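You operate a simulated robot arm through the tools that you are given. There is no shell and no other tool.

Carry out the task below with a simulated robot arm. There is one attempt and no reset: what you move stays moved.

Task
Put the two plugs from the cabinet top in their wells, lock the drawers and latch the door.
Fine: the wells whose marks match their bands in the white cabinet's open drawer; shut it, then turn the key to locked. Set down upright: steel plug with blue bands, steel plug with green bands.
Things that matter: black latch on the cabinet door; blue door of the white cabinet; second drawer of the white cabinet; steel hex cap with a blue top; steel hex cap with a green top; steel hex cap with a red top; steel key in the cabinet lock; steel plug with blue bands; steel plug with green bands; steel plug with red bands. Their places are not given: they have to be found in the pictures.

Only the result counts: the job must be done as asked and must still hold three seconds after the hand-in. Knocking over, shifting, dropping, spilling or breaking anything else fails it.

Robot
A 7-joint arm with a two-finger parallel gripper, fixed in place. Base frame: the origin is at the foot of the arm, x ahead of it, y to its left, z up. Readings come in mm, rad, newtons and seconds.
Its first joint turns from -2.897 to 2.897 rad. Payload 4.4 kg.
Tool frame: the origin (TCP) lies between the finger pads and is the grasp point; the fingertips stand 23 mm ahead of it; z points along the fingers, y is the line along which they close. Largest opening 94 mm; finger width 38, thickness 10; the body of the gripper, 54 by 96 mm, starts 39 mm behind the TCP.
Orientation is that of the tool frame in the base frame, as [roll, pitch, yaw] about the fixed x, y, z axes, in that order (R = Rz(yaw) Ry(pitch) Rx(roll)). With the fingers straight down and closing along the base's y, the tool's x points along the base's -x, its y along +y and its z along -z.

Tools
- The arm moves only by the tool send_rows. Its argument "increments" is a list of rows, each a list of 7 numbers: the shift along the tool's x, y, z in units of 30 mm (1.0 is 30 mm), then the turn, a rotation vector about the tool's x, y, z in units of 5 degrees (1.0 is 5 degrees), then the gripper command, from -1 (shut) to 1 (fully open), values between in proportion. In form: [[dx, dy, dz, wx, wy, wz, grip], ...]. A call has 1 to 20 rows; each row shifts and turns the commanded pose from where the row before left it, along the tool's axes as they then stand. A call with a number of a shift or a turn outside -1 to 1 is refused whole. A row lasts 0.2 s, in which the tool goes at most 50 mm and 0.15 rad; a call with a longer step from one row to the next is refused whole, and so is a gripper value outside its range. A pose out of reach is approached as far as the arm can. The call stops where the force on the tool passes 50 N (or 10 N more than at its start, if that is more) or the arm is blocked; 0.2 s more then pass. Each finger travels about 72 mm/s and halts on what it meets, pressing with about 22 N; the grip force reading is that of the motor and also rises with nothing between the fingers. The clock runs only during rows and for 0.2 s after the last one: add rows that do not move to give the fingers time. It gives the time, the measured TCP pose, the force on the tool (base axes), the opening and the grip force at its end, in the units of the frame above (readings bear some noise), with the torque about the TCP (base axes, N m) and any sound that the robot's microphone picked up, and new pictures: "show" is both (left out), scene, wrist or none.
- Cameras (640 x 400 px; columns grow to the right, rows downward): "scene" is fixed at [48.8, -649.1, 1230]; the picture's right is [0.71, -0.70, 0.00], its down [-0.17, -0.17, -0.97] and it looks along [0.68, 0.69, -0.24] (base axes); focal length 356 px, centre (320, 200). "wrist" rides on the gripper at [86, 16, -74] in the tool frame; the picture's right is [-0.18, 0.98, 0.00], its down [-0.58, -0.11, -0.81] and it looks along [-0.79, -0.15, 0.59] (tool axes); focal length 243 px, centre (320, 200).
- probe_pixels(camera, pixels): there is no depth. For up to 12 entries [column, row, z] of the newest picture of that camera ("zoom" is the newest enlarged one), the place [x, y] in the base frame at which the ray of that pixel passes the height z, good to about 2 mm. No time passes.
- inspect(camera, box): a new picture of the part [left, top, right, bottom] of that camera's present view, enlarged. No time passes.
- sign_off(): hands the job in; it is judged then, once.

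Leave the gripper open and the arm clear of the work at the hand-in unless told otherwise.

The tools are called as a command line: name --pt "numbers of a row" for each row, then --argument value for the rest, lists and objects as JSON in quotes. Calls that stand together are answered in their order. send_rows: Moves the arm, as the interface text tells. Its arguments: {"type":"object","properties":{"increments":{"type":"array","items":{"type":"array","items":{"type":"number"}}},"show":{"type":"string","enum":["both","scene","wrist","none"]}},"required":["increments"]} The other tools are called the same way: probe_pixels (camera, pixels) gives the place at which the rays of pixels pass given heights; inspect (camera, box) takes an enlarged picture of a part of a camera's view; sign_off () hands the job in.

At the start:

```text
time: 0.0
eef_pos: [778.3, 390.6, 1157.8]
tool_rot: [-3.141, -0.002, -3.141]
contact_force: [1.0, 0.4, -0.7]
ft_torque: [-0.01, -0.01, 0.0]
grip_width: 93.7
gripper_force: 0.1
```

scene: 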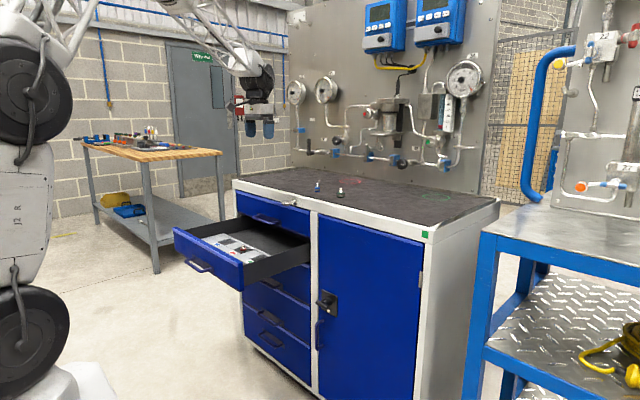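
wrist: 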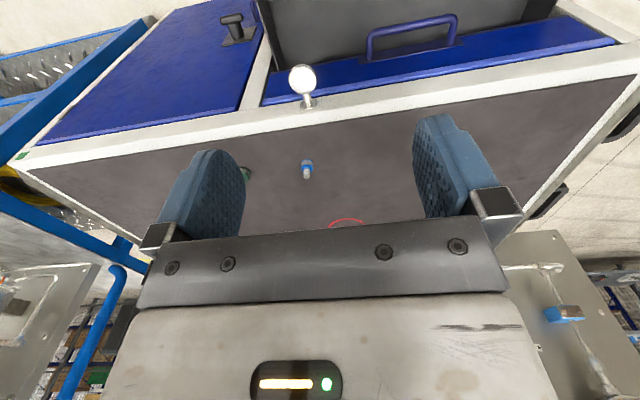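

I see the white cabinet with its second drawer open, a door with a black latch, the key at the top and two plugs on the cabinet top. I'll enlarge several parts to look at the details.

inspect --camera "scene" --box '[170, 170, 330, 300]'

inspect --camera "scene" --box '[280, 170, 380, 230]'

inspect --camera "scene" --box '[290, 260, 370, 360]'

inspect --camera "wrist" --box '[200, 0, 460, 240]'

```text
3.08 times, centred on (250, 235) of scene
```

zoom: 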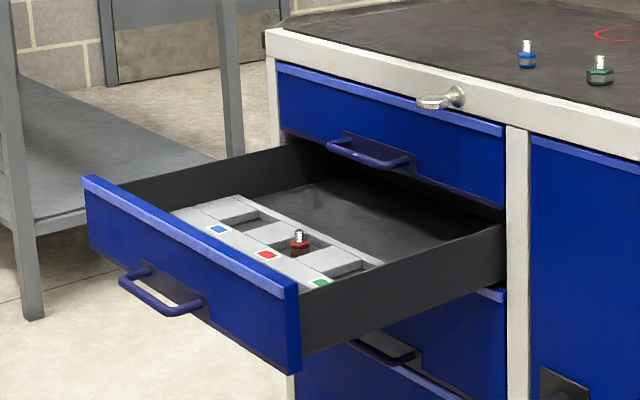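

```text
6.40 times, centred on (330, 200) of scene
```

zoom: 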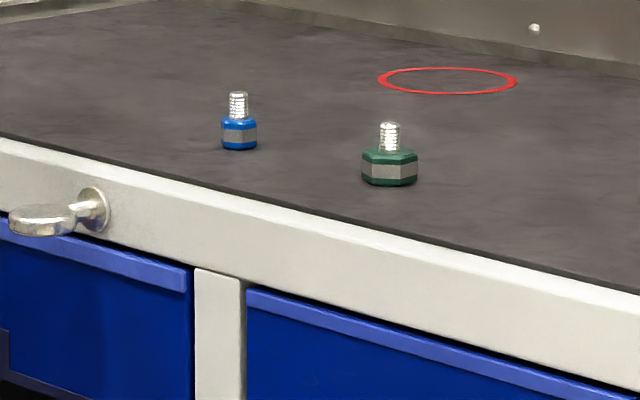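

```text
4.00 times, centred on (330, 310) of scene
```

zoom: 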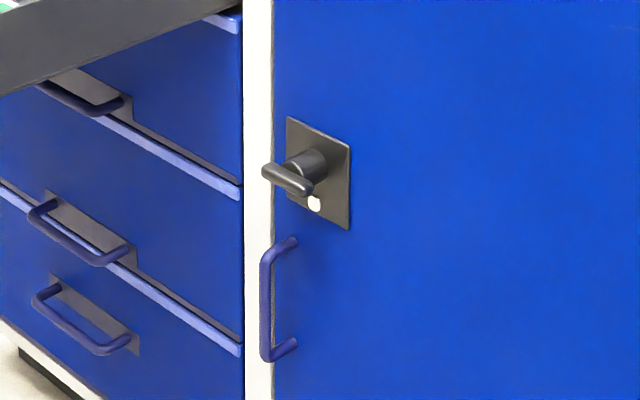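

```text
1.67 times, centred on (330, 120) of wrist
```

zoom: 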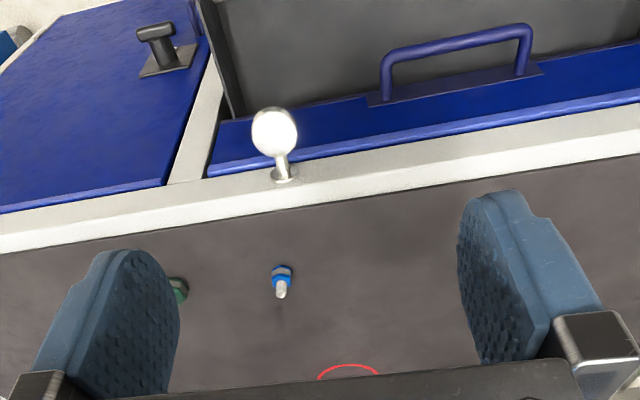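

Next I'll triangulate the blue plug, the green plug and the front edge by probing the same points in both cameras at several heights.

probe_pixels --camera "scene" --pixels '[[317.3, 192, 800], [317.3, 192, 900], [317.3, 192, 1000], [341, 197, 800], [341, 197, 900], [341, 197, 1000]]'

probe_pixels --camera "wrist" --pixels '[[307, 163, 800], [307, 163, 900], [307, 163, 1000], [248, 174, 800], [248, 174, 900], [248, 174, 1000]]'

```text
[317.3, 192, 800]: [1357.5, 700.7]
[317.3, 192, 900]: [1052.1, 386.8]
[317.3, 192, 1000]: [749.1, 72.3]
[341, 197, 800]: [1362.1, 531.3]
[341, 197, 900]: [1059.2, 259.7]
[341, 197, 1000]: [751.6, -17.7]
```

```text
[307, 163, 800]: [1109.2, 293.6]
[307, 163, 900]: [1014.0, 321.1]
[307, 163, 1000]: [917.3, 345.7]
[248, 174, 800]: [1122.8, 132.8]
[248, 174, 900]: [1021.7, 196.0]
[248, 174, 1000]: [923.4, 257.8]
```

By triangulation the plugs sit near (996, 326) and (1003, 208) at z ≈ 919. The wells are in the drawer nearer the robot, so I'll draw the arm back along -x (tool +x) at this height to look into the drawer.

send_rows --pt "1 0 0 0 0 0 1" --pt "1 0 0 0 0 0 1" --pt "1 0 0 0 0 0 1" --pt "1 0 0 0 0 0 1" --pt "1 0 0 0 0 0 1" --pt "1 0 0 0 0 0 1" --pt "1 0 0 0 0 0 1" --pt "1 0 0 0 0 0 1" --pt "1 0 0 0 0 0 1" --pt "1 0 0 0 0 0 1" --show "both"

```text
time: 2.2
eef_pos: [478.3, 389.8, 1157.6]
tool_rot: [3.141, 0.0, 3.141]
contact_force: [0.3, -0.9, -0.1]
ft_torque: [0.01, 0.0, 0.0]
grip_width: 93.9
gripper_force: 0.0
```

scene: 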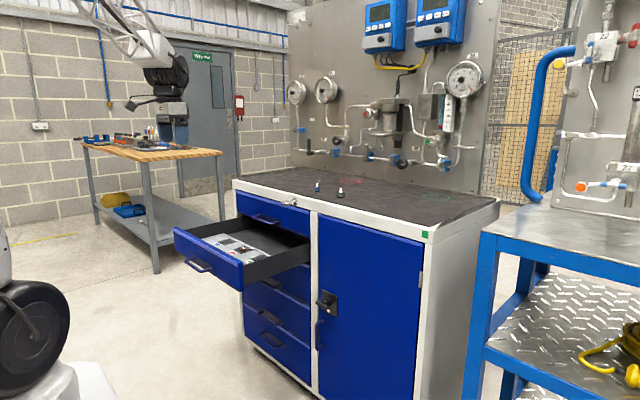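
wrist: 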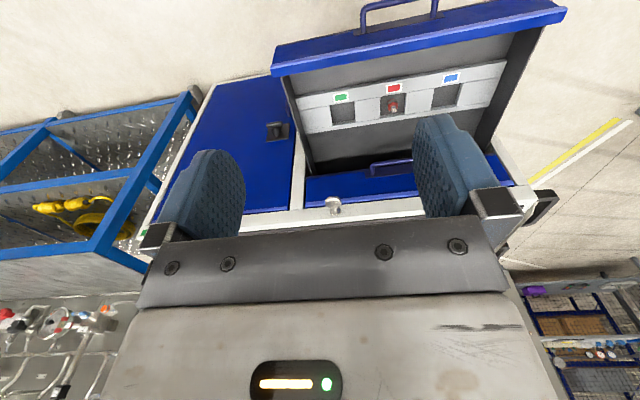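

Now the drawer insert is visible with green, red and blue marks. I'll enlarge it.

inspect --camera "wrist" --box '[260, 0, 580, 220]'

inspect --camera "wrist" --box '[320, 60, 480, 160]'

inspect --camera "wrist" --box '[180, 70, 360, 230]'

```text
1.82 times, centred on (420, 110) of wrist
```

zoom: 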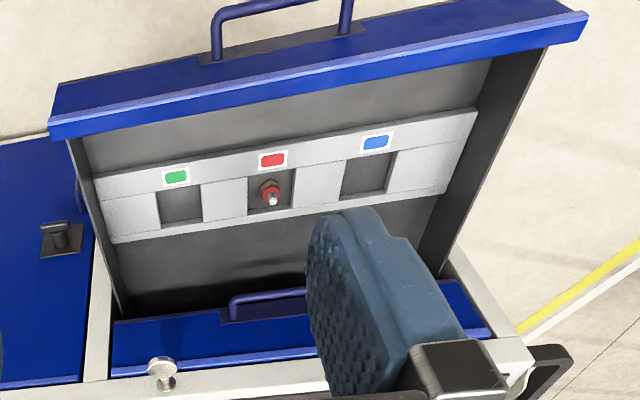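

```text
4.00 times, centred on (400, 110) of wrist
```

zoom: 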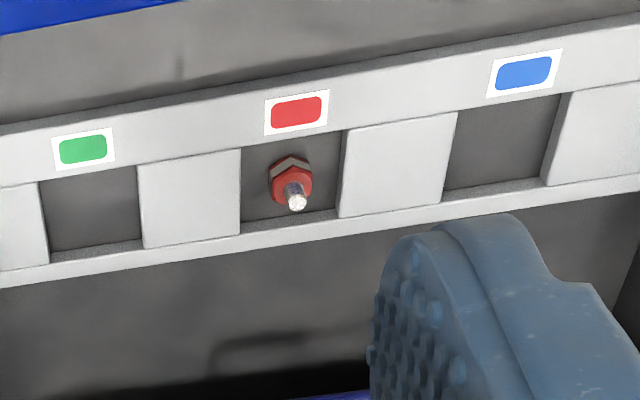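

```text
2.50 times, centred on (270, 150) of wrist
```

zoom: 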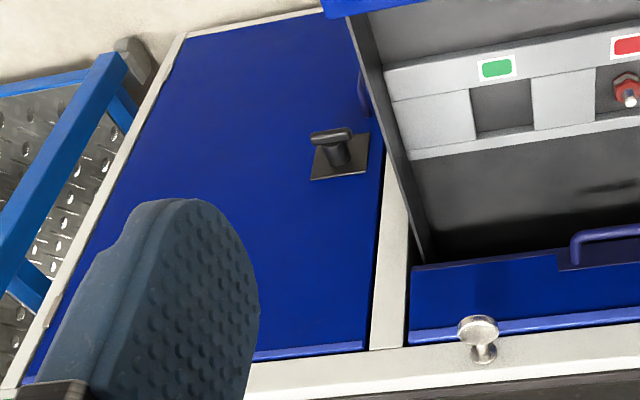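

I'll triangulate the marks, the key and the latch by probing the same features in both cameras at two heights.

probe_pixels --camera "wrist" --pixels '[[394, 88, 700], [394, 88, 800], [451, 78.2, 700], [451, 78.2, 800], [340.7, 97, 700], [340.7, 97, 800], [333.2, 202.2, 800], [333.2, 202.2, 900], [276, 124, 500], [276, 124, 700]]'

probe_pixels --camera "scene" --pixels '[[232.8, 252.5, 700], [232.8, 252.5, 800], [216.9, 244.4, 700], [216.9, 244.4, 800], [250.3, 261.6, 700], [250.3, 261.6, 800], [286.7, 204.4, 800], [286.7, 204.4, 900], [322, 304.5, 500], [322, 304.5, 700]]'

```text
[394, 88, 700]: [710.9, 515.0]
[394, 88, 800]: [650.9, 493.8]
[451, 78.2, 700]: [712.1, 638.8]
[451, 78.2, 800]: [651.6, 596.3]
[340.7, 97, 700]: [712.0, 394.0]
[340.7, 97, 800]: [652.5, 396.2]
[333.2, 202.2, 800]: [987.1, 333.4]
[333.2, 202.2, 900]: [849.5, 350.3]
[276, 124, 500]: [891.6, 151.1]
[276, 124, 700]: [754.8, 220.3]
```

```text
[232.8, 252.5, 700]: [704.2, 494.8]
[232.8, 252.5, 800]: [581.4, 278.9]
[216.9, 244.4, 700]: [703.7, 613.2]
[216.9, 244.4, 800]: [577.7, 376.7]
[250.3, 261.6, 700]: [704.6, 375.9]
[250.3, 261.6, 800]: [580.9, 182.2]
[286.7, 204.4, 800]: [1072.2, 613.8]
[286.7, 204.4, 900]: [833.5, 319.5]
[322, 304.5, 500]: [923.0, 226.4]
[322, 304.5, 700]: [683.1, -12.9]
```

Triangulated positions: the marks lie at z ≈ 689, x ≈ 718, with green at y ≈ 394, red at y ≈ 517 and blue at y ≈ 644. The key bow is near (863, 348, 889) and the latch near (856, 168, 552). Next I'll go above the blue plug, around (990, 326), staying high to test the reach.

send_rows --pt "-1 -0.13 0 0 0 0 1" --pt "-1 -0.13 0 0 0 0 1" --pt "-1 -0.13 0 0 0 0 1" --pt "-1 -0.13 0 0 0 0 1" --pt "-1 -0.13 0 0 0 0 1" --pt "-1 -0.13 0 0 0 0 1" --pt "-1 -0.13 0 0 0 0 1" --pt "-1 -0.13 0 0 0 0 1" --pt "-1 -0.13 0 0 0 0 1" --pt "-1 -0.13 0 0 0 0 1" --pt "-1 -0.13 0 0 0 0 1" --pt "-1 -0.13 0 0 0 0 1" --pt "-1 -0.13 0 0 0 0 1" --pt "-1 -0.13 0 0 0 0 1" --pt "-1 -0.13 0 0 0 0 1" --pt "-1 -0.13 0 0 0 0 1" --show "both"

```text
time: 5.6
eef_pos: [959.1, 326.3, 1159.7]
tool_rot: [-3.141, 0.001, -3.141]
contact_force: [0.4, -0.5, -0.2]
ft_torque: [0.02, -0.02, 0.03]
grip_width: 93.9
gripper_force: 0.1
```

scene: 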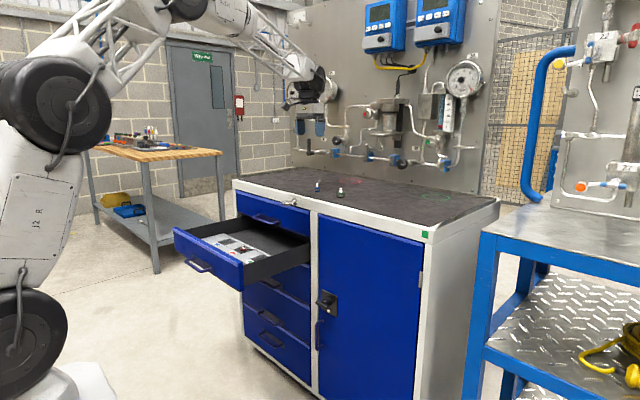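
wrist: 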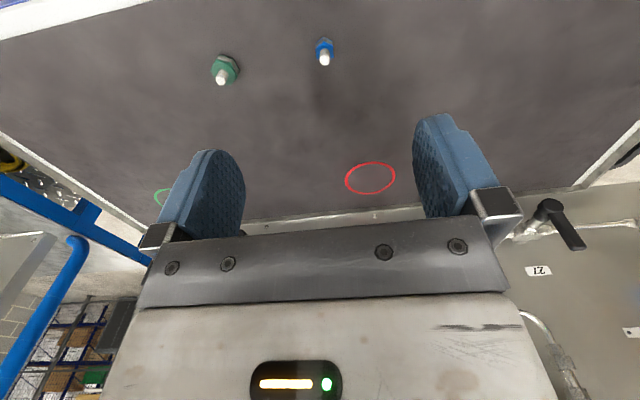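

The arm reaches this pose easily. The blue plug is at (325, 52) and the green one at (224, 70). I'll enlarge and probe them to refine their positions.

inspect --camera "wrist" --box '[190, 20, 370, 120]'

probe_pixels --camera "wrist" --pixels '[[324.5, 42, 900], [324.5, 42, 920], [325, 58, 920], [325, 58, 940], [224, 65, 900], [224, 65, 920], [220, 78, 920], [220, 78, 940]]'

```text
3.56 times, centred on (280, 70) of wrist
```

zoom: 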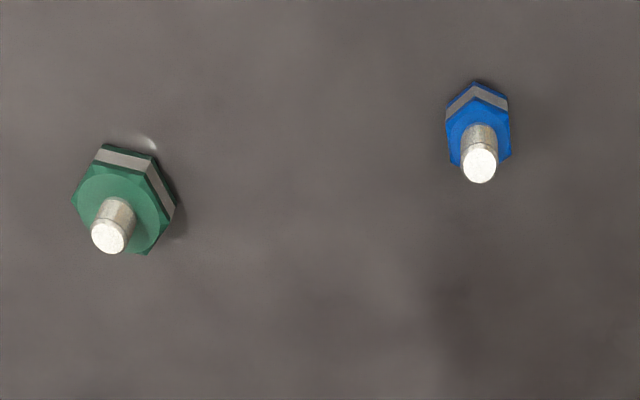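

```text
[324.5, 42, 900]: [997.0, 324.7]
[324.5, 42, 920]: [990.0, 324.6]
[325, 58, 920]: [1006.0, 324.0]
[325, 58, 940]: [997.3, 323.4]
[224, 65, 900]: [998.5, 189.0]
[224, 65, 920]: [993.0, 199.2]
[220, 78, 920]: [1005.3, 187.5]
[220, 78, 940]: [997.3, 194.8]
```

Both plugs are hexagonal. Next I'll take a strong zoom from the scene camera to get their heights.

inspect --camera "scene" --box '[305, 175, 355, 206]'

inspect --camera "wrist" --box '[300, 25, 350, 56]'

inspect --camera "wrist" --box '[200, 45, 250, 76]'

```text
12.80 times, centred on (330, 190) of scene
```

zoom: 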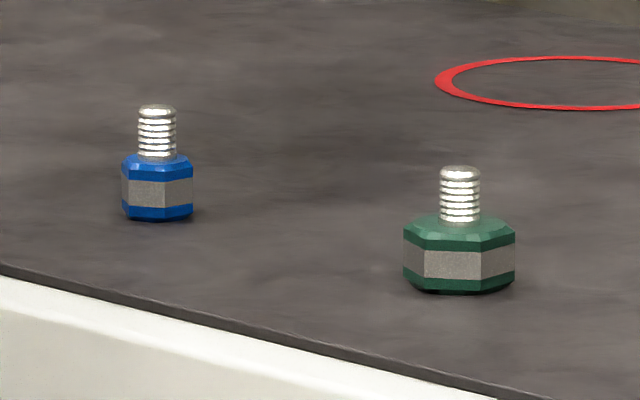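

```text
12.80 times, centred on (325, 40) of wrist
```

zoom: 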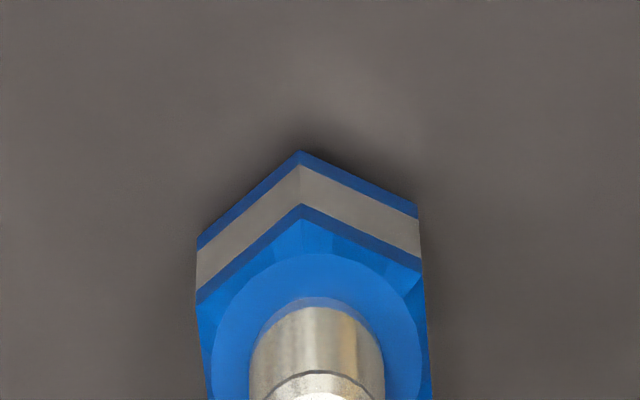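

```text
12.80 times, centred on (225, 60) of wrist
```

zoom: 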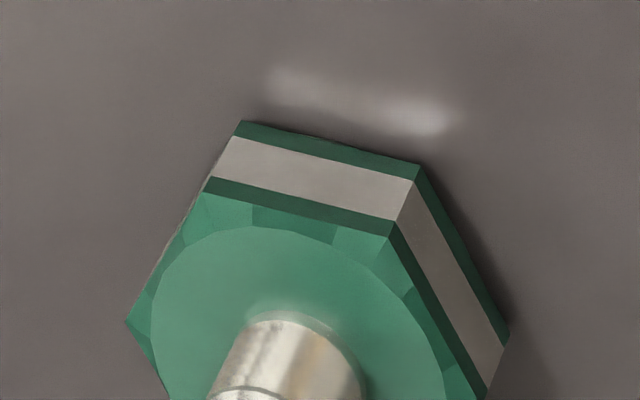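

Probing the thread tops and base points of both plugs in both cameras.

probe_pixels --camera "wrist" --pixels '[[325.1, 60.2, 940], [325.1, 60.2, 950], [220.2, 80.4, 940], [220.2, 80.4, 950], [323.4, 36.3, 900], [323.4, 36.3, 910]]'

probe_pixels --camera "scene" --pixels '[[317.3, 182.9, 940], [317.3, 182.9, 950], [340.9, 187.8, 940], [340.9, 187.8, 950], [317.3, 191, 900], [317.3, 191, 910], [340.9, 196.1, 900], [340.9, 196.1, 910]]'

```text
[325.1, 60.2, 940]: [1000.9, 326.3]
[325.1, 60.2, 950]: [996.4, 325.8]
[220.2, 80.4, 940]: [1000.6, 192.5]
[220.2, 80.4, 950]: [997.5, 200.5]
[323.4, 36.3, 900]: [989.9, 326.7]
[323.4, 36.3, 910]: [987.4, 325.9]
```

```text
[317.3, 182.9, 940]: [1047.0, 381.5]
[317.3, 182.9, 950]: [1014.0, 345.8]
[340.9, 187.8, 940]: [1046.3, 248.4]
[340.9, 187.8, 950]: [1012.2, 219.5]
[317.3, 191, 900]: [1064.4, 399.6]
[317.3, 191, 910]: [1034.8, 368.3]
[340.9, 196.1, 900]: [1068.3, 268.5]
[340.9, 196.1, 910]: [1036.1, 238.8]
```

The thread tops come out at about (994.5, 325.5, 955.6) for blue and (995, 204.4, 955) for green, with the cabinet top at z ≈ 922. Next I'll probe the hex vertices on the table plane to get each hexagon's orientation.

probe_pixels --camera "wrist" --pixels '[[218.75, 53.9, 922], [232.7, 57.3, 922], [239.7, 70.4, 922], [209.9, 69.6, 938], [323.4, 36.3, 922], [332.6, 41, 922], [315.4, 43.4, 922]]'

```text
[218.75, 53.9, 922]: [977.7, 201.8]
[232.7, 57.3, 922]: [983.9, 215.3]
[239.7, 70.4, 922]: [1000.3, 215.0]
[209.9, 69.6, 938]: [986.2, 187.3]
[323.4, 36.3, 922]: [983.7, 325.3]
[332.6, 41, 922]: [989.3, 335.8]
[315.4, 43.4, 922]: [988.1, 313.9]
```

Both hexagons have flats facing ±y, so closing along y fits. Next I'll go above the blue plug at about (994.5, 325.3, 1010).

send_rows --pt "-0.236 -0.007 1 0 0 0 0.2" --pt "-0.236 -0.007 1 0 0 0 0.2" --pt "-0.236 -0.007 1 0 0 0 0.2" --pt "-0.236 -0.007 1 0 0 0 0.2" --pt "-0.236 -0.007 0.9 0 0 0 0.2" --show "both"

```text
time: 6.8
eef_pos: [994.4, 326.1, 1012.8]
tool_rot: [3.141, 0.002, 3.141]
contact_force: [0.2, 0.3, 1.2]
ft_torque: [-0.02, -0.01, 0.0]
grip_width: 56.6
gripper_force: 0.0
```

scene: 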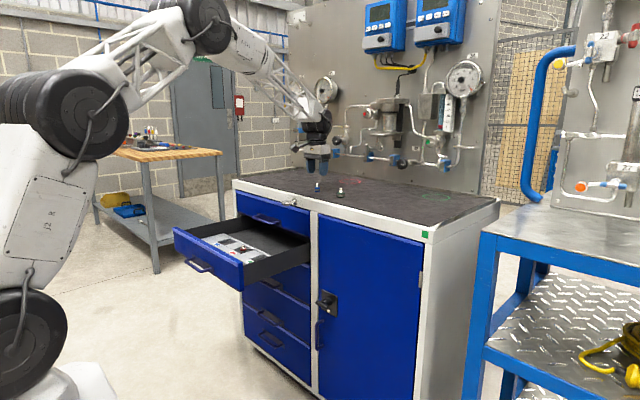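
wrist: 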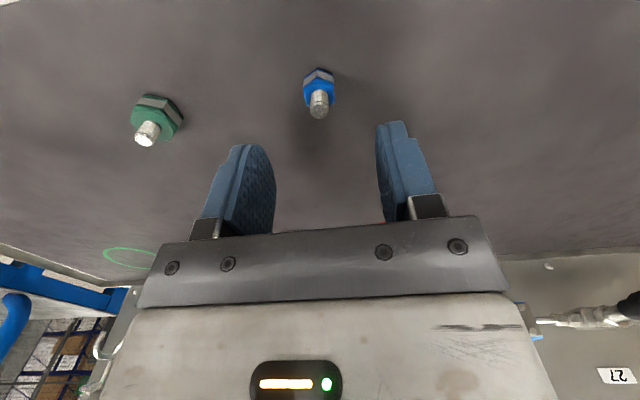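

The blue plug shows at (319, 92). I'll zoom in and probe again for a finer estimate.

inspect --camera "wrist" --box '[280, 60, 360, 110]'

inspect --camera "wrist" --box '[116, 85, 196, 135]'

```text
8.00 times, centred on (320, 85) of wrist
```

zoom: 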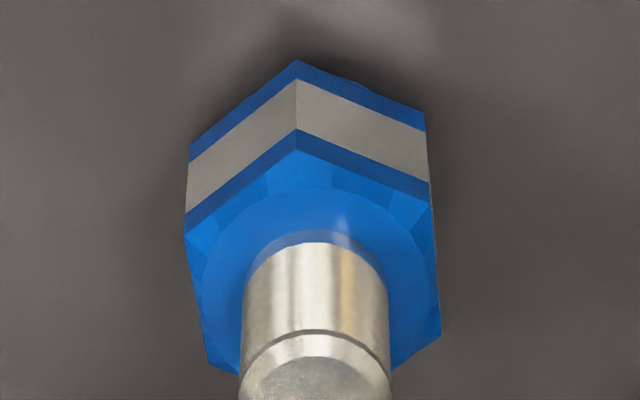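

```text
8.00 times, centred on (156, 110) of wrist
```

zoom: 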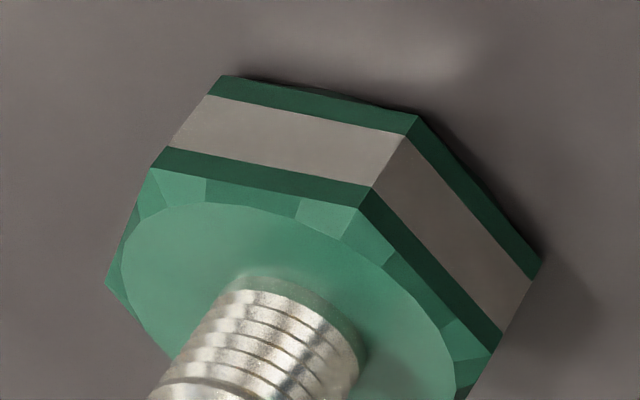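

Probing the hex bottom vertices on z=922 again with this closer view.

probe_pixels --camera "wrist" --pixels '[[317, 67.5, 922], [333.1, 74.1, 922], [303.75, 77.9, 922], [143.75, 94.4, 922], [168, 99.4, 922], [183.75, 117.9, 922], [318.8, 107, 955]]'

```text
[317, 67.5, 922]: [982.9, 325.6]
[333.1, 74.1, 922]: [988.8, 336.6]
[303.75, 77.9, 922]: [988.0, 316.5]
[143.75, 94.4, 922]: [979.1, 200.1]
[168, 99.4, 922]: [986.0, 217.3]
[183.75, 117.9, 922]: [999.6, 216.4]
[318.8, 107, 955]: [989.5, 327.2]
```

The blue plug's centre is about (994.4, 326.3), right under the TCP. I'll descend 60 mm to z ≈ 952 with the fingers open.

send_rows --pt "0 0 0.8 0 0 0 0.0" --pt "0 0 0.7 0 0 0 0.0" --pt "0 0 0.5 0 0 0 0.0" --pt "0 0 0 0 0 0 0.0" --show "both"

```text
time: 7.8
eef_pos: [994.7, 325.7, 951.5]
tool_rot: [3.14, -0.001, 3.141]
contact_force: [0.7, -0.1, -1.0]
ft_torque: [0.02, 0.01, 0.01]
grip_width: 46.8
gripper_force: 0.0
```

scene: 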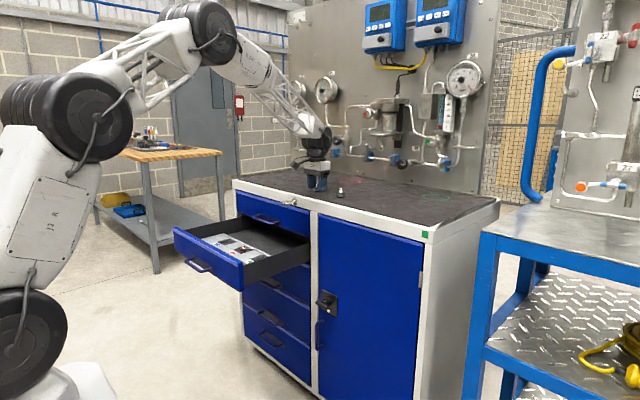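
wrist: 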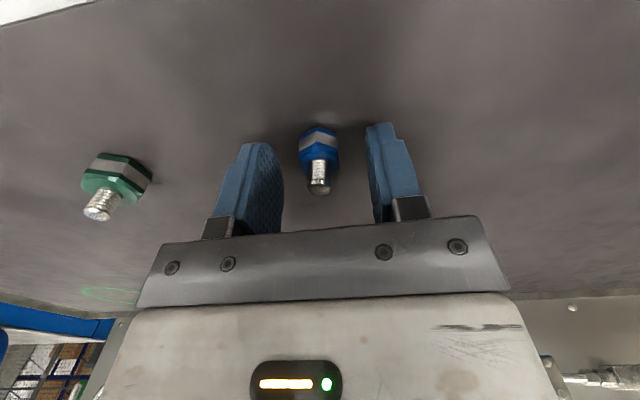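

The plug sits between the fingers. Closing the gripper now.

send_rows --pt "0 0 0 0 0 0 -0.4" --pt "0 0 0 0 0 0 -0.7" --pt "0 0 0 0 0 0 -1" --pt "0 0 0 0 0 0 -1" --show "wrist"

```text
time: 8.8
eef_pos: [994.8, 326.6, 951.4]
tool_rot: [-3.141, -0.002, 3.141]
contact_force: [0.3, 0.0, -0.1]
ft_torque: [-0.01, 0.03, 0.02]
grip_width: 19.1
gripper_force: 22.2
```

wrist: 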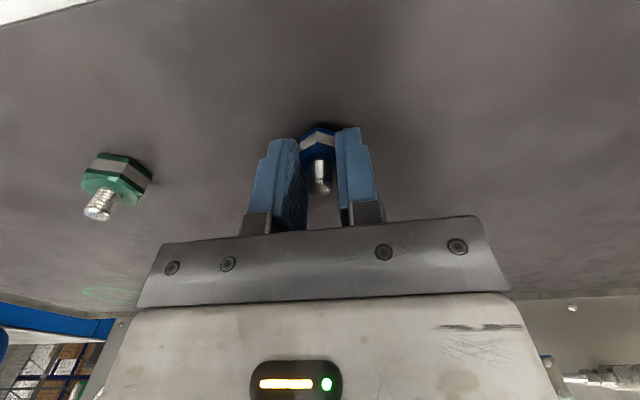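

The blue plug is gripped at 19.1 mm. I'll lift it about 90 mm, then carry it back over the open drawer to a viewing pose near (620, 600, 1040).

send_rows --pt "0 0 -0.5 0 0 0 -1" --pt "0 0 -1 0 0 0 -1" --pt "0 0 -1 0 0 0 -1" --pt "0 0 -0.5 0 0 0 -1" --pt "0.893 0.655 0 0 0 0 -1" --pt "0.893 0.655 0 0 0 0 -1" --pt "0.893 0.655 0 0 0 0 -1" --pt "0.893 0.655 0 0 0 0 -1" --pt "0.893 0.655 0 0 0 0 -1" --pt "0.893 0.655 0 0 0 0 -1" --pt "0.893 0.655 0 0 0 0 -1" --pt "0.893 0.655 0 0 0 0 -1" --pt "0.893 0.655 0 0 0 0 -1" --pt "0.893 0.655 0 0 0 0 -1" --pt "0.893 0.655 0 0 0 0 -1" --pt "0.893 0.655 0 0 0 0 -1" --pt "0.893 0.655 0 0 0 0 -1" --pt "0.893 0.655 0 0 0 0 -1" --show "both"

```text
time: 12.6
eef_pos: [620.0, 601.5, 1040.6]
tool_rot: [-3.142, 0.0, 3.141]
contact_force: [-0.1, -0.1, -0.2]
ft_torque: [-0.03, 0.0, 0.01]
grip_width: 19.1
gripper_force: 21.9
```

scene: 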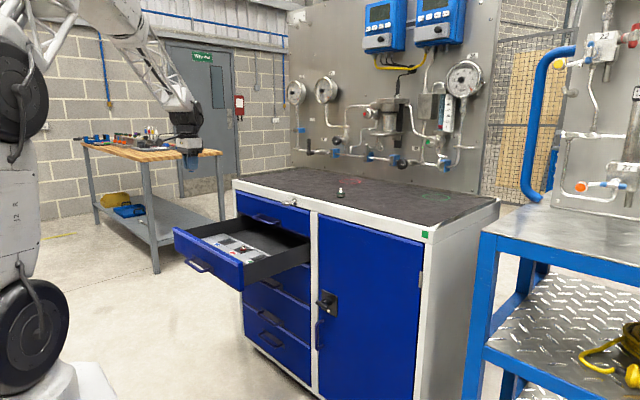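
wrist: 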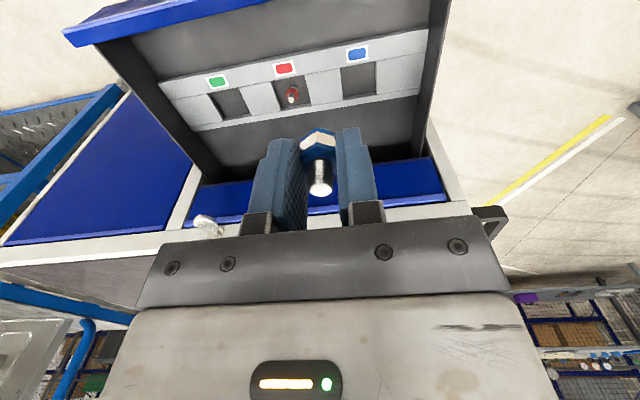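

I have the plug and can see the insert. I'll zoom in on the wells and the key.

inspect --camera "wrist" --box '[300, 30, 420, 110]'

inspect --camera "wrist" --box '[190, 55, 320, 135]'

inspect --camera "wrist" --box '[60, 0, 480, 240]'

```text
5.00 times, centred on (360, 70) of wrist
```

zoom: 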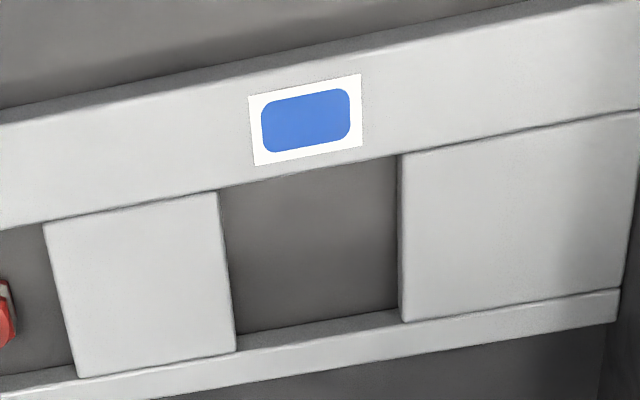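

```text
4.92 times, centred on (255, 95) of wrist
```

zoom: 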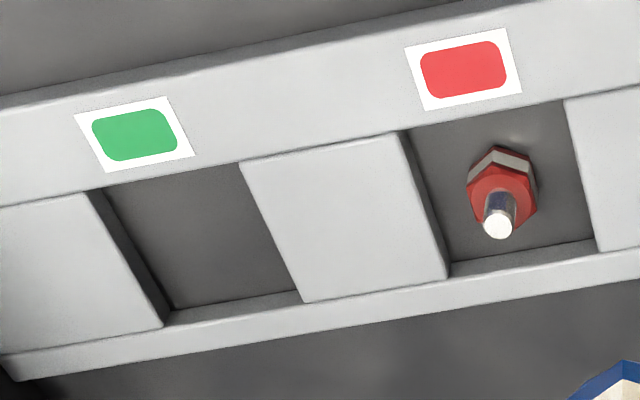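

```text
1.52 times, centred on (270, 120) of wrist
```

zoom: 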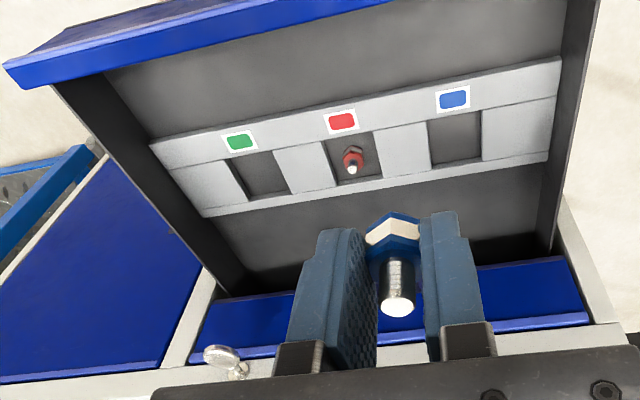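

Probing the blue well's corners at the insert's top height (and a trial floor height), plus the green well's corners.

probe_pixels --camera "wrist" --pixels '[[339.4, 67.4, 689], [375.8, 61, 689], [376.4, 94, 689], [343.2, 100, 689], [343.2, 97, 670], [376.4, 91.6, 670], [357, 53.5, 689], [284, 68.3, 689]]'

probe_pixels --camera "scene" --pixels '[[216.9, 244.4, 689], [232.8, 252.5, 689], [250.3, 261.6, 689]]'

```text
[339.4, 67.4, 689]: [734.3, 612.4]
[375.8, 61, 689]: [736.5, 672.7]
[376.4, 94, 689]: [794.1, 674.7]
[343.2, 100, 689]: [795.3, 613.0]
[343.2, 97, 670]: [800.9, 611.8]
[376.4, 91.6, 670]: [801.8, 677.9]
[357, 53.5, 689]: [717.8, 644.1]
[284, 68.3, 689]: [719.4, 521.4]
```

```text
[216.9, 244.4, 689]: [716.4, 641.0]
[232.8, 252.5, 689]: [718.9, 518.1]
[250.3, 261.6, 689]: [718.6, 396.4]
```

Blue well spans x 735–795 and y 612–674, so its centre is about (765, 643). To find the floor height I'll triangulate the red plug standing in the middle well.

inspect --camera "scene" --box '[218, 230, 268, 262]'

inspect --camera "wrist" --box '[265, 70, 315, 110]'

```text
12.50 times, centred on (243, 246) of scene
```

zoom: 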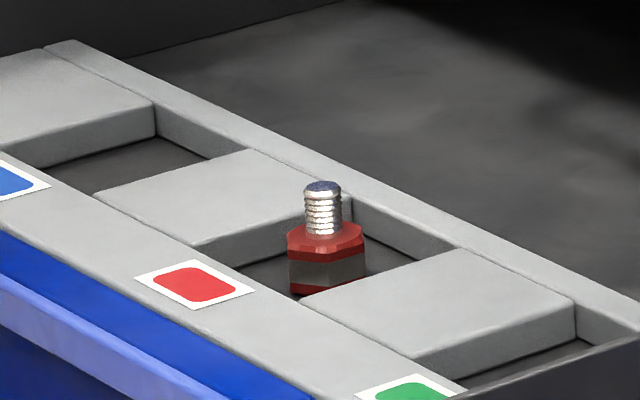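

```text
10.00 times, centred on (290, 90) of wrist
```

zoom: 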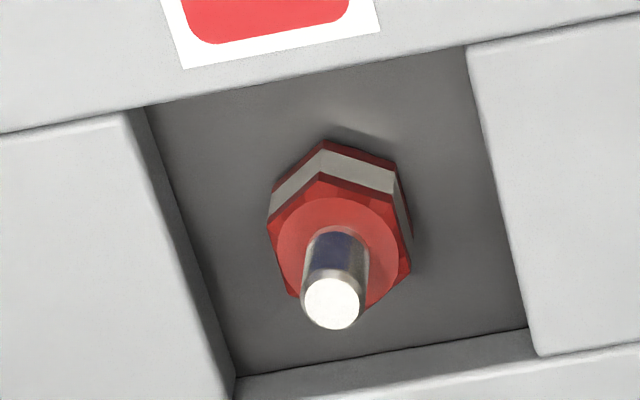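

probe_pixels --camera "scene" --pixels '[[243.16, 244.96, 700], [243.16, 244.96, 720]]'

probe_pixels --camera "wrist" --pixels '[[291.3, 100.2, 700], [291.3, 100.2, 720], [290.3, 84, 676]]'

```text
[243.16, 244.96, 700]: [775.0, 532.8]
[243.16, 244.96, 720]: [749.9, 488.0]
```

```text
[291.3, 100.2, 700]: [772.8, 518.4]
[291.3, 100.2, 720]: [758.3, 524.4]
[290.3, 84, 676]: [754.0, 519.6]
```

The red plug's thread top is at (768, 520, 705.7), so the well floor is at z ≈ 672.5. I'll carry the blue plug over the blue well's centre at (765, 643) and lower to z ≈ 800 for a check.

send_rows --pt "-0.966 0.277 0 0 0 0 -1" --pt "-0.966 0.277 0 0 0 0 -1" --pt "-0.966 0.277 0 0 0 0 -1" --pt "-0.966 0.277 0 0 0 0 -1" --pt "-0.966 0.277 0 0 0 0 -1" --pt "0 0 1 0 0 0 -1" --pt "0 0 1 0 0 0 -1" --pt "0 0 1 0 0 0 -1" --pt "0 0 1 0 0 0 -1" --pt "0 0 1 0 0 0 -1" --pt "0 0 1 0 0 0 -1" --pt "0 0 1 0 0 0 -1" --pt "0 0 1 0 0 0 -1" --pt "0 0 0 0 0 0 -1" --show "both"

```text
time: 15.6
eef_pos: [765.3, 643.2, 800.3]
tool_rot: [-3.141, 0.002, 3.141]
contact_force: [0.1, 0.5, -0.6]
ft_torque: [0.03, -0.01, -0.01]
grip_width: 19.2
gripper_force: 21.7
```

scene: 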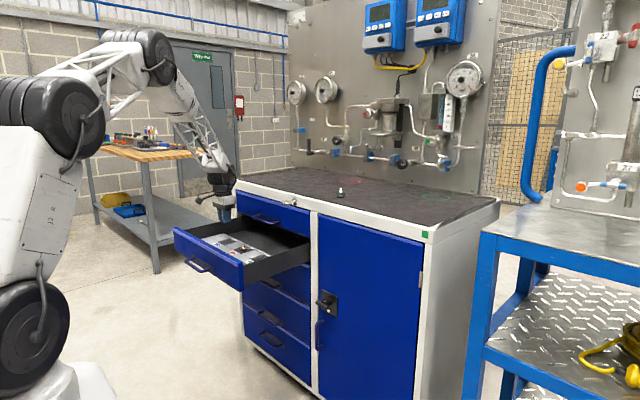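
wrist: 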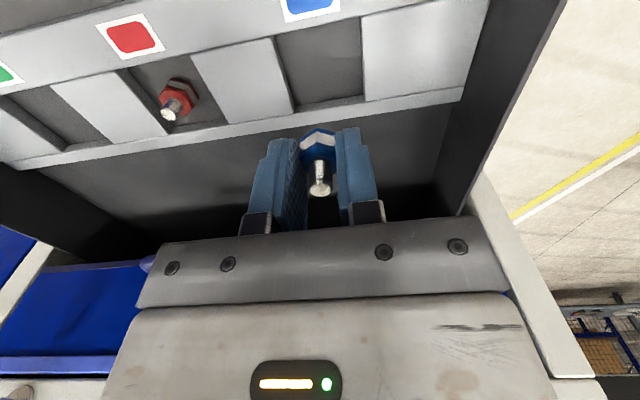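

The pose reads (765, 643, 800). I'll probe the blue well's edges again from this view.

inspect --camera "wrist" --box '[250, 0, 410, 120]'

probe_pixels --camera "wrist" --pixels '[[275, 38, 689], [362, 18, 689], [365, 98, 689], [296, 113, 689]]'

```text
3.33 times, centred on (330, 60) of wrist
```

zoom: 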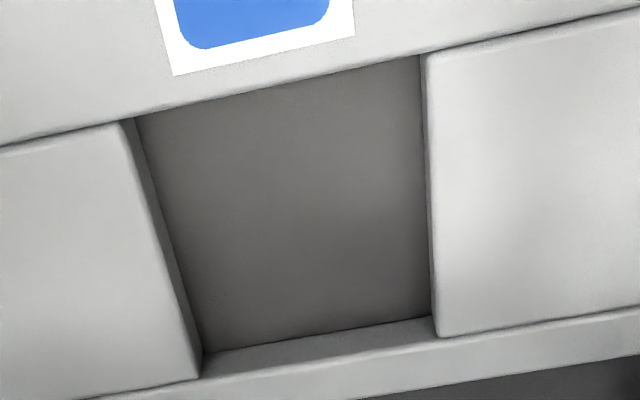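

```text
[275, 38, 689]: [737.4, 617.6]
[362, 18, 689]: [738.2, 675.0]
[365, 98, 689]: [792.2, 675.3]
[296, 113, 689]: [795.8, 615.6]
```

The TCP is centred over the blue well. I'll lower to z ≈ 706, then creep down.

send_rows --pt "0 0 1 0 0 0 -1" --pt "0 0 1 0 0 0 -1" --pt "0 0 0.8 0 0 0 -1" --pt "0 0 0.33 0 0 0 -1" --pt "0 0 0 0 0 0 -1" --show "both"

```text
time: 16.8
eef_pos: [762.8, 644.5, 706.6]
tool_rot: [-3.14, 0.001, -3.14]
contact_force: [-0.8, 0.9, 0.4]
ft_torque: [0.01, -0.02, 0.01]
grip_width: 18.7
gripper_force: 22.1
```

scene: 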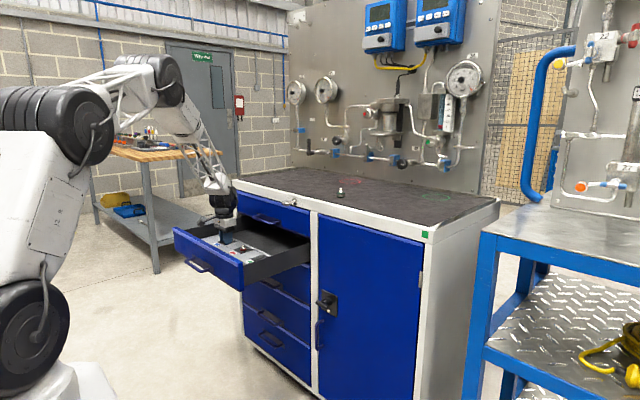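
wrist: 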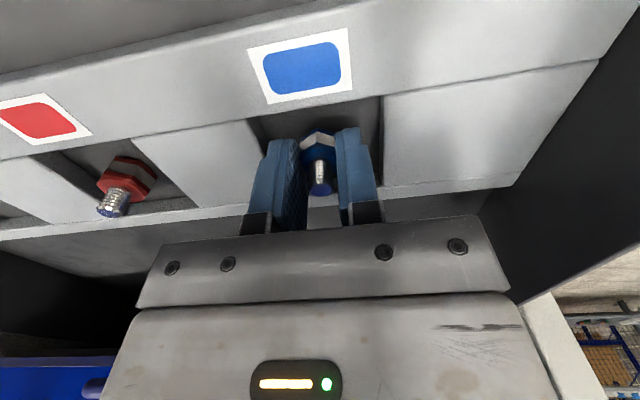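

No contact yet at z=706.6. Creeping down in 1.5 mm steps.

send_rows --pt "0 0 0.05 0 0 0 -1" --pt "0 0 0.05 0 0 0 -1" --pt "0 0 0 0 0 0 -1" --show "wrist"

```text
time: 17.6
eef_pos: [764.1, 642.6, 703.8]
tool_rot: [-3.14, 0.0, 3.141]
contact_force: [-1.4, 0.3, -0.1]
ft_torque: [-0.02, 0.0, 0.02]
grip_width: 18.9
gripper_force: 21.7
```

wrist: 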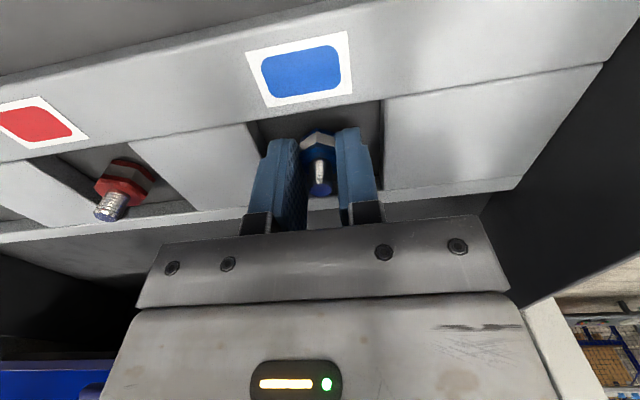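

inspect --camera "wrist" --box '[240, 90, 400, 200]'

send_rows --pt "0 0 0.04 0 0 0 -1" --pt "0 0 0 0 0 0 -1" --show "wrist"

```text
3.64 times, centred on (320, 145) of wrist
```

zoom: 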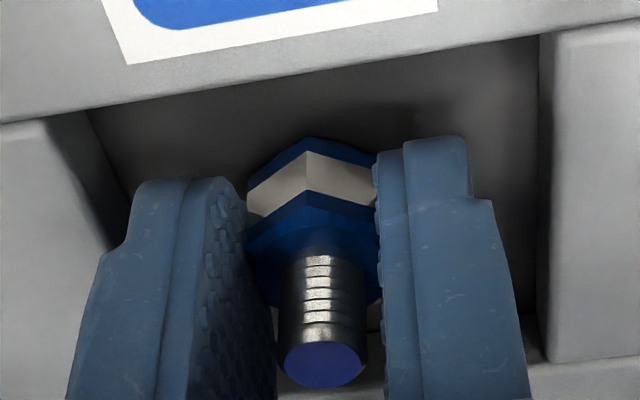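

```text
time: 18.2
eef_pos: [763.9, 643.4, 702.1]
tool_rot: [3.14, 0.0, 3.141]
contact_force: [-0.5, -0.4, -0.6]
ft_torque: [0.01, -0.04, -0.01]
grip_width: 19.2
gripper_force: 21.7
```

wrist: 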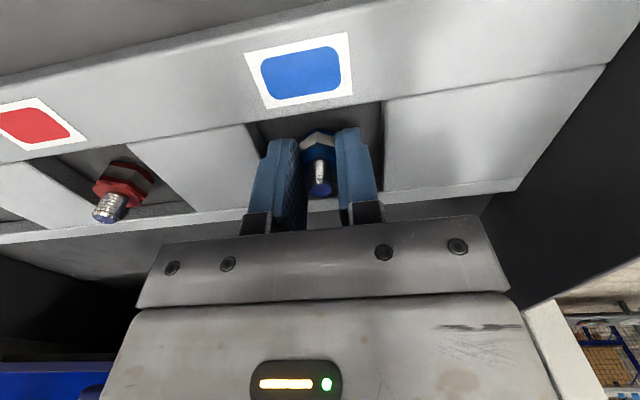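

Still no contact at z=702. Creeping further in ~1 mm steps while watching the force.

send_rows --pt "0 0 0.04 0 0 0 -1" --pt "0 0 0 0 0 0 -1" --show "none"

send_rows --pt "0 0 0.04 0 0 0 -1" --pt "0 0 0 0 0 0 -1" --show "none"

```text
time: 18.8
eef_pos: [763.7, 643.6, 701.6]
tool_rot: [3.14, 0.002, -3.141]
contact_force: [0.0, -1.1, 9.7]
ft_torque: [-0.06, 0.04, 0.02]
grip_width: 19.2
gripper_force: 22.3
```

```text
time: 19.4
eef_pos: [764.5, 644.4, 701.5]
tool_rot: [3.14, 0.003, 3.141]
contact_force: [1.7, 2.2, 14.8]
ft_torque: [0.03, -0.03, 0.03]
grip_width: 19.3
gripper_force: 22.3
```

Contact: the z force rose to 15 N, so the plug rests on the well floor. I'll relieve about 1.5 mm and open the fingers to ~33 mm only, because the well is 62 mm wide.

send_rows --pt "0 0 -0.05 0 0 0 -1" --pt "0 0 0 0 0 0 -0.3" --pt "0 0 0 0 0 0 -0.3" --pt "0 0 0 0 0 0 -0.3" --show "wrist"

```text
time: 20.4
eef_pos: [764.9, 643.9, 702.0]
tool_rot: [3.141, 0.0, -3.14]
contact_force: [-0.7, -0.2, 0.5]
ft_torque: [-0.01, 0.01, 0.0]
grip_width: 32.9
gripper_force: 0.1
```

wrist: 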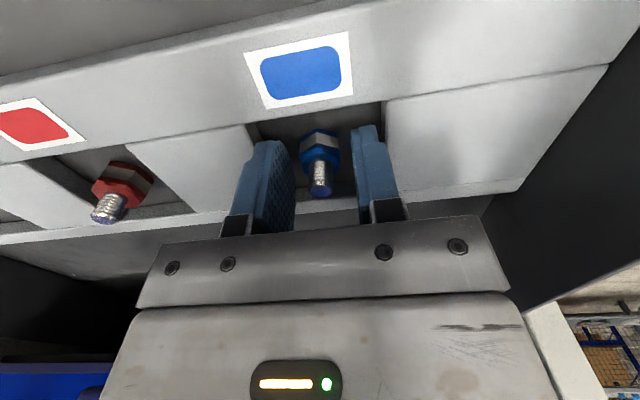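

The plug is free and upright between the open fingers. I'll raise straight up to z ≈ 1000 and check the well.

send_rows --pt "0 0 -0.5 0 0 0 -0.3" --pt "0 0 -1 0 0 0 -0.3" --pt "0 0 -1 0 0 0 -0.3" --pt "0 0 -1 0 0 0 -0.3" --pt "0 0 -1 0 0 0 -0.1" --pt "0 0 -1 0 0 0 0" --pt "0 0 -1 0 0 0 0" --pt "0 0 -1 0 0 0 0" --pt "0 0 -1 0 0 0 0" --pt "0 0 -1 0 0 0 0" --pt "0 0 -1 0 0 0 0" --show "both"

```text
time: 22.8
eef_pos: [764.0, 643.3, 1017.7]
tool_rot: [-3.141, 0.0, 3.141]
contact_force: [-0.1, 0.1, -1.5]
ft_torque: [0.0, -0.01, -0.01]
grip_width: 46.9
gripper_force: 0.0
```

scene: 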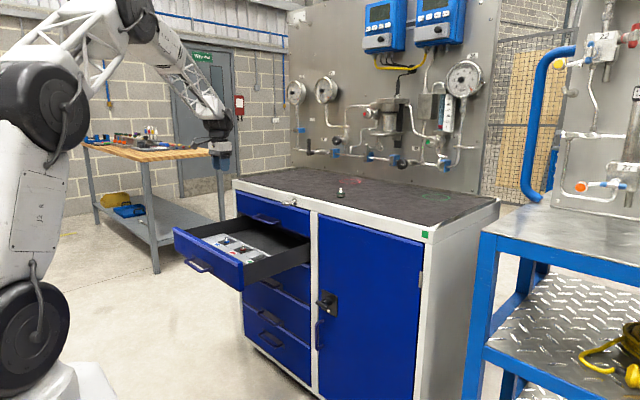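
wrist: 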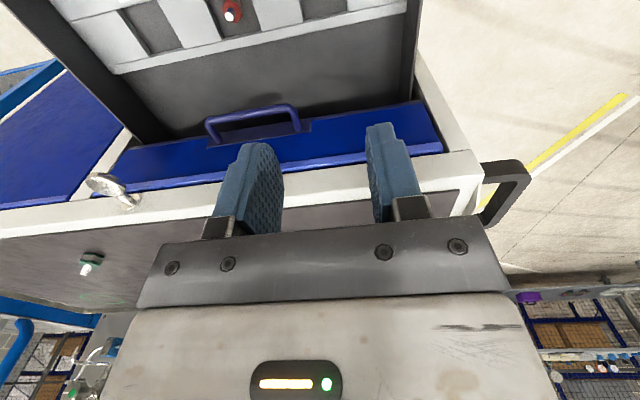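

inspect --camera "scene" --box '[195, 225, 275, 275]'

inspect --camera "wrist" --box '[70, 150, 170, 220]'

```text
8.00 times, centred on (235, 250) of scene
```

zoom: 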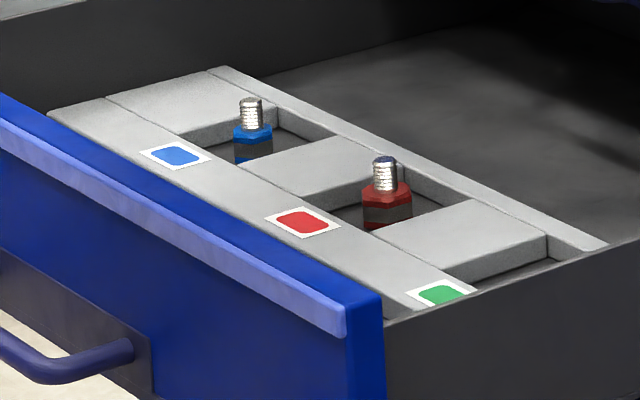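

```text
5.71 times, centred on (120, 185) of wrist
```

zoom: 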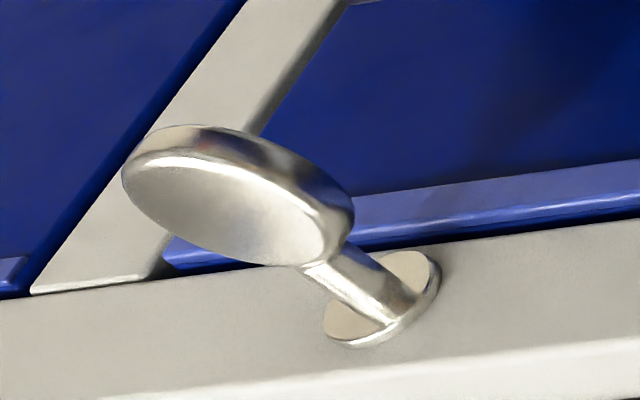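

The blue plug stands upright in the blue-marked well. Next I'll travel above the green plug at (995, 203.5).

send_rows --pt "-0.513 -0.978 0 0 0 0 0.2" --pt "-0.513 -0.978 0 0 0 0 0.2" --pt "-0.513 -0.978 0 0 0 0 0.2" --pt "-0.513 -0.978 0 0 0 0 0.2" --pt "-0.513 -0.978 0 0 0 0 0.2" --pt "-0.513 -0.978 0 0 0 0 0.2" --pt "-0.513 -0.978 0 0 0 0 0.2" --pt "-0.513 -0.978 0 0 0 0 0.2" --pt "-0.513 -0.978 0 0 0 0 0.2" --pt "-0.513 -0.978 0 0 0 0 0.2" --pt "-0.513 -0.978 0 0 0 0 0.2" --pt "-0.513 -0.978 0 0 0 0 0.2" --pt "-0.513 -0.978 0 0 0 0 0.2" --pt "-0.513 -0.978 0 0 0 0 0.2" --pt "-0.513 -0.978 0 0 0 0 0.2" --pt "0 0 0 0 0 0 0.2" --show "wrist"

```text
time: 26.2
eef_pos: [994.7, 204.5, 1015.5]
tool_rot: [-3.141, -0.001, 3.141]
contact_force: [-0.2, 0.3, -0.6]
ft_torque: [0.01, -0.02, 0.0]
grip_width: 56.6
gripper_force: 0.1
```

wrist: 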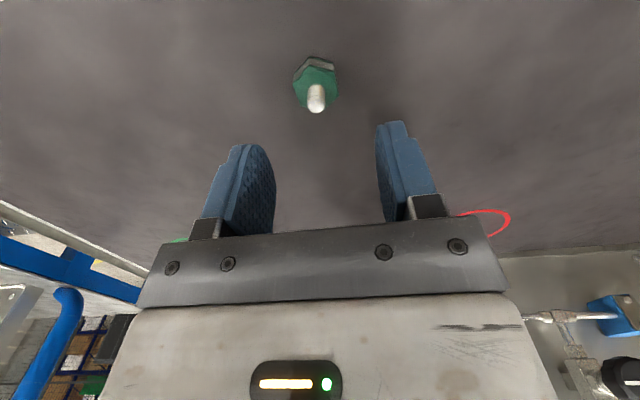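

The green plug is at (315, 85). Zooming to check its orientation and centre.

inspect --camera "wrist" --box '[276, 50, 356, 100]'

```text
8.00 times, centred on (316, 75) of wrist
```

zoom: 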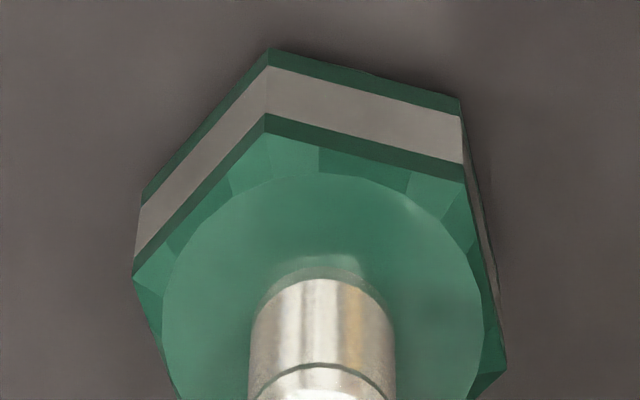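

probe_pixels --camera "wrist" --pixels '[[309.5, 56, 922], [333.5, 62.5, 922], [293.9, 74.4, 922], [338.6, 90, 922], [316.5, 106, 955], [292.6, 84.5, 938], [334.1, 72.5, 938]]'

```text
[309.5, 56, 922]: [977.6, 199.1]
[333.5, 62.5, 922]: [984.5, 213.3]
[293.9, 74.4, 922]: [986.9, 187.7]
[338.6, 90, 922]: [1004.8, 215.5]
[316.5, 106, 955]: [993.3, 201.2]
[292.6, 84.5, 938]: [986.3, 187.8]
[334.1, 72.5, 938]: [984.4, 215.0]
```

The near vertex is at (977.6, 199.1), and the hexagon is turned about +6.5° with its centre near (993.6, 201.6). I'll shift by 3 mm, turn the tool by -6.5° about its z (it points down), and look again before descending.

send_rows --pt "0.03 -0.09 0 0 0 0 0.1" --pt "0 0 0 0 0 -0.65 0.1" --pt "0 0 0 0 0 -0.65 0.1" --pt "0 0 0.6 0 0 0 0.1" --pt "0 0 0 0 0 0 0.1" --show "wrist"

```text
time: 27.4
eef_pos: [994.0, 202.3, 998.4]
tool_rot: [-3.141, -0.001, -3.028]
contact_force: [-0.2, -0.2, 0.1]
ft_torque: [0.0, -0.04, 0.02]
grip_width: 52.0
gripper_force: 0.0
```

wrist: 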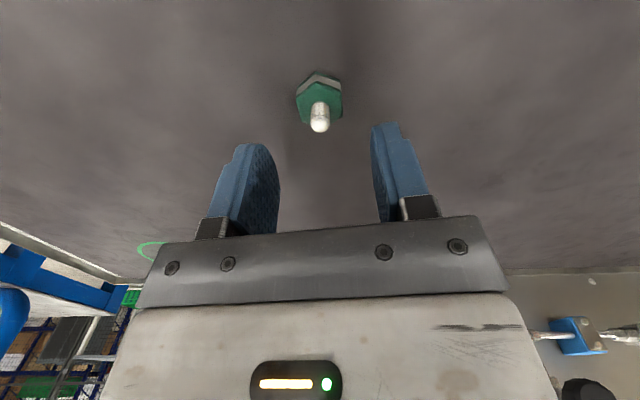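

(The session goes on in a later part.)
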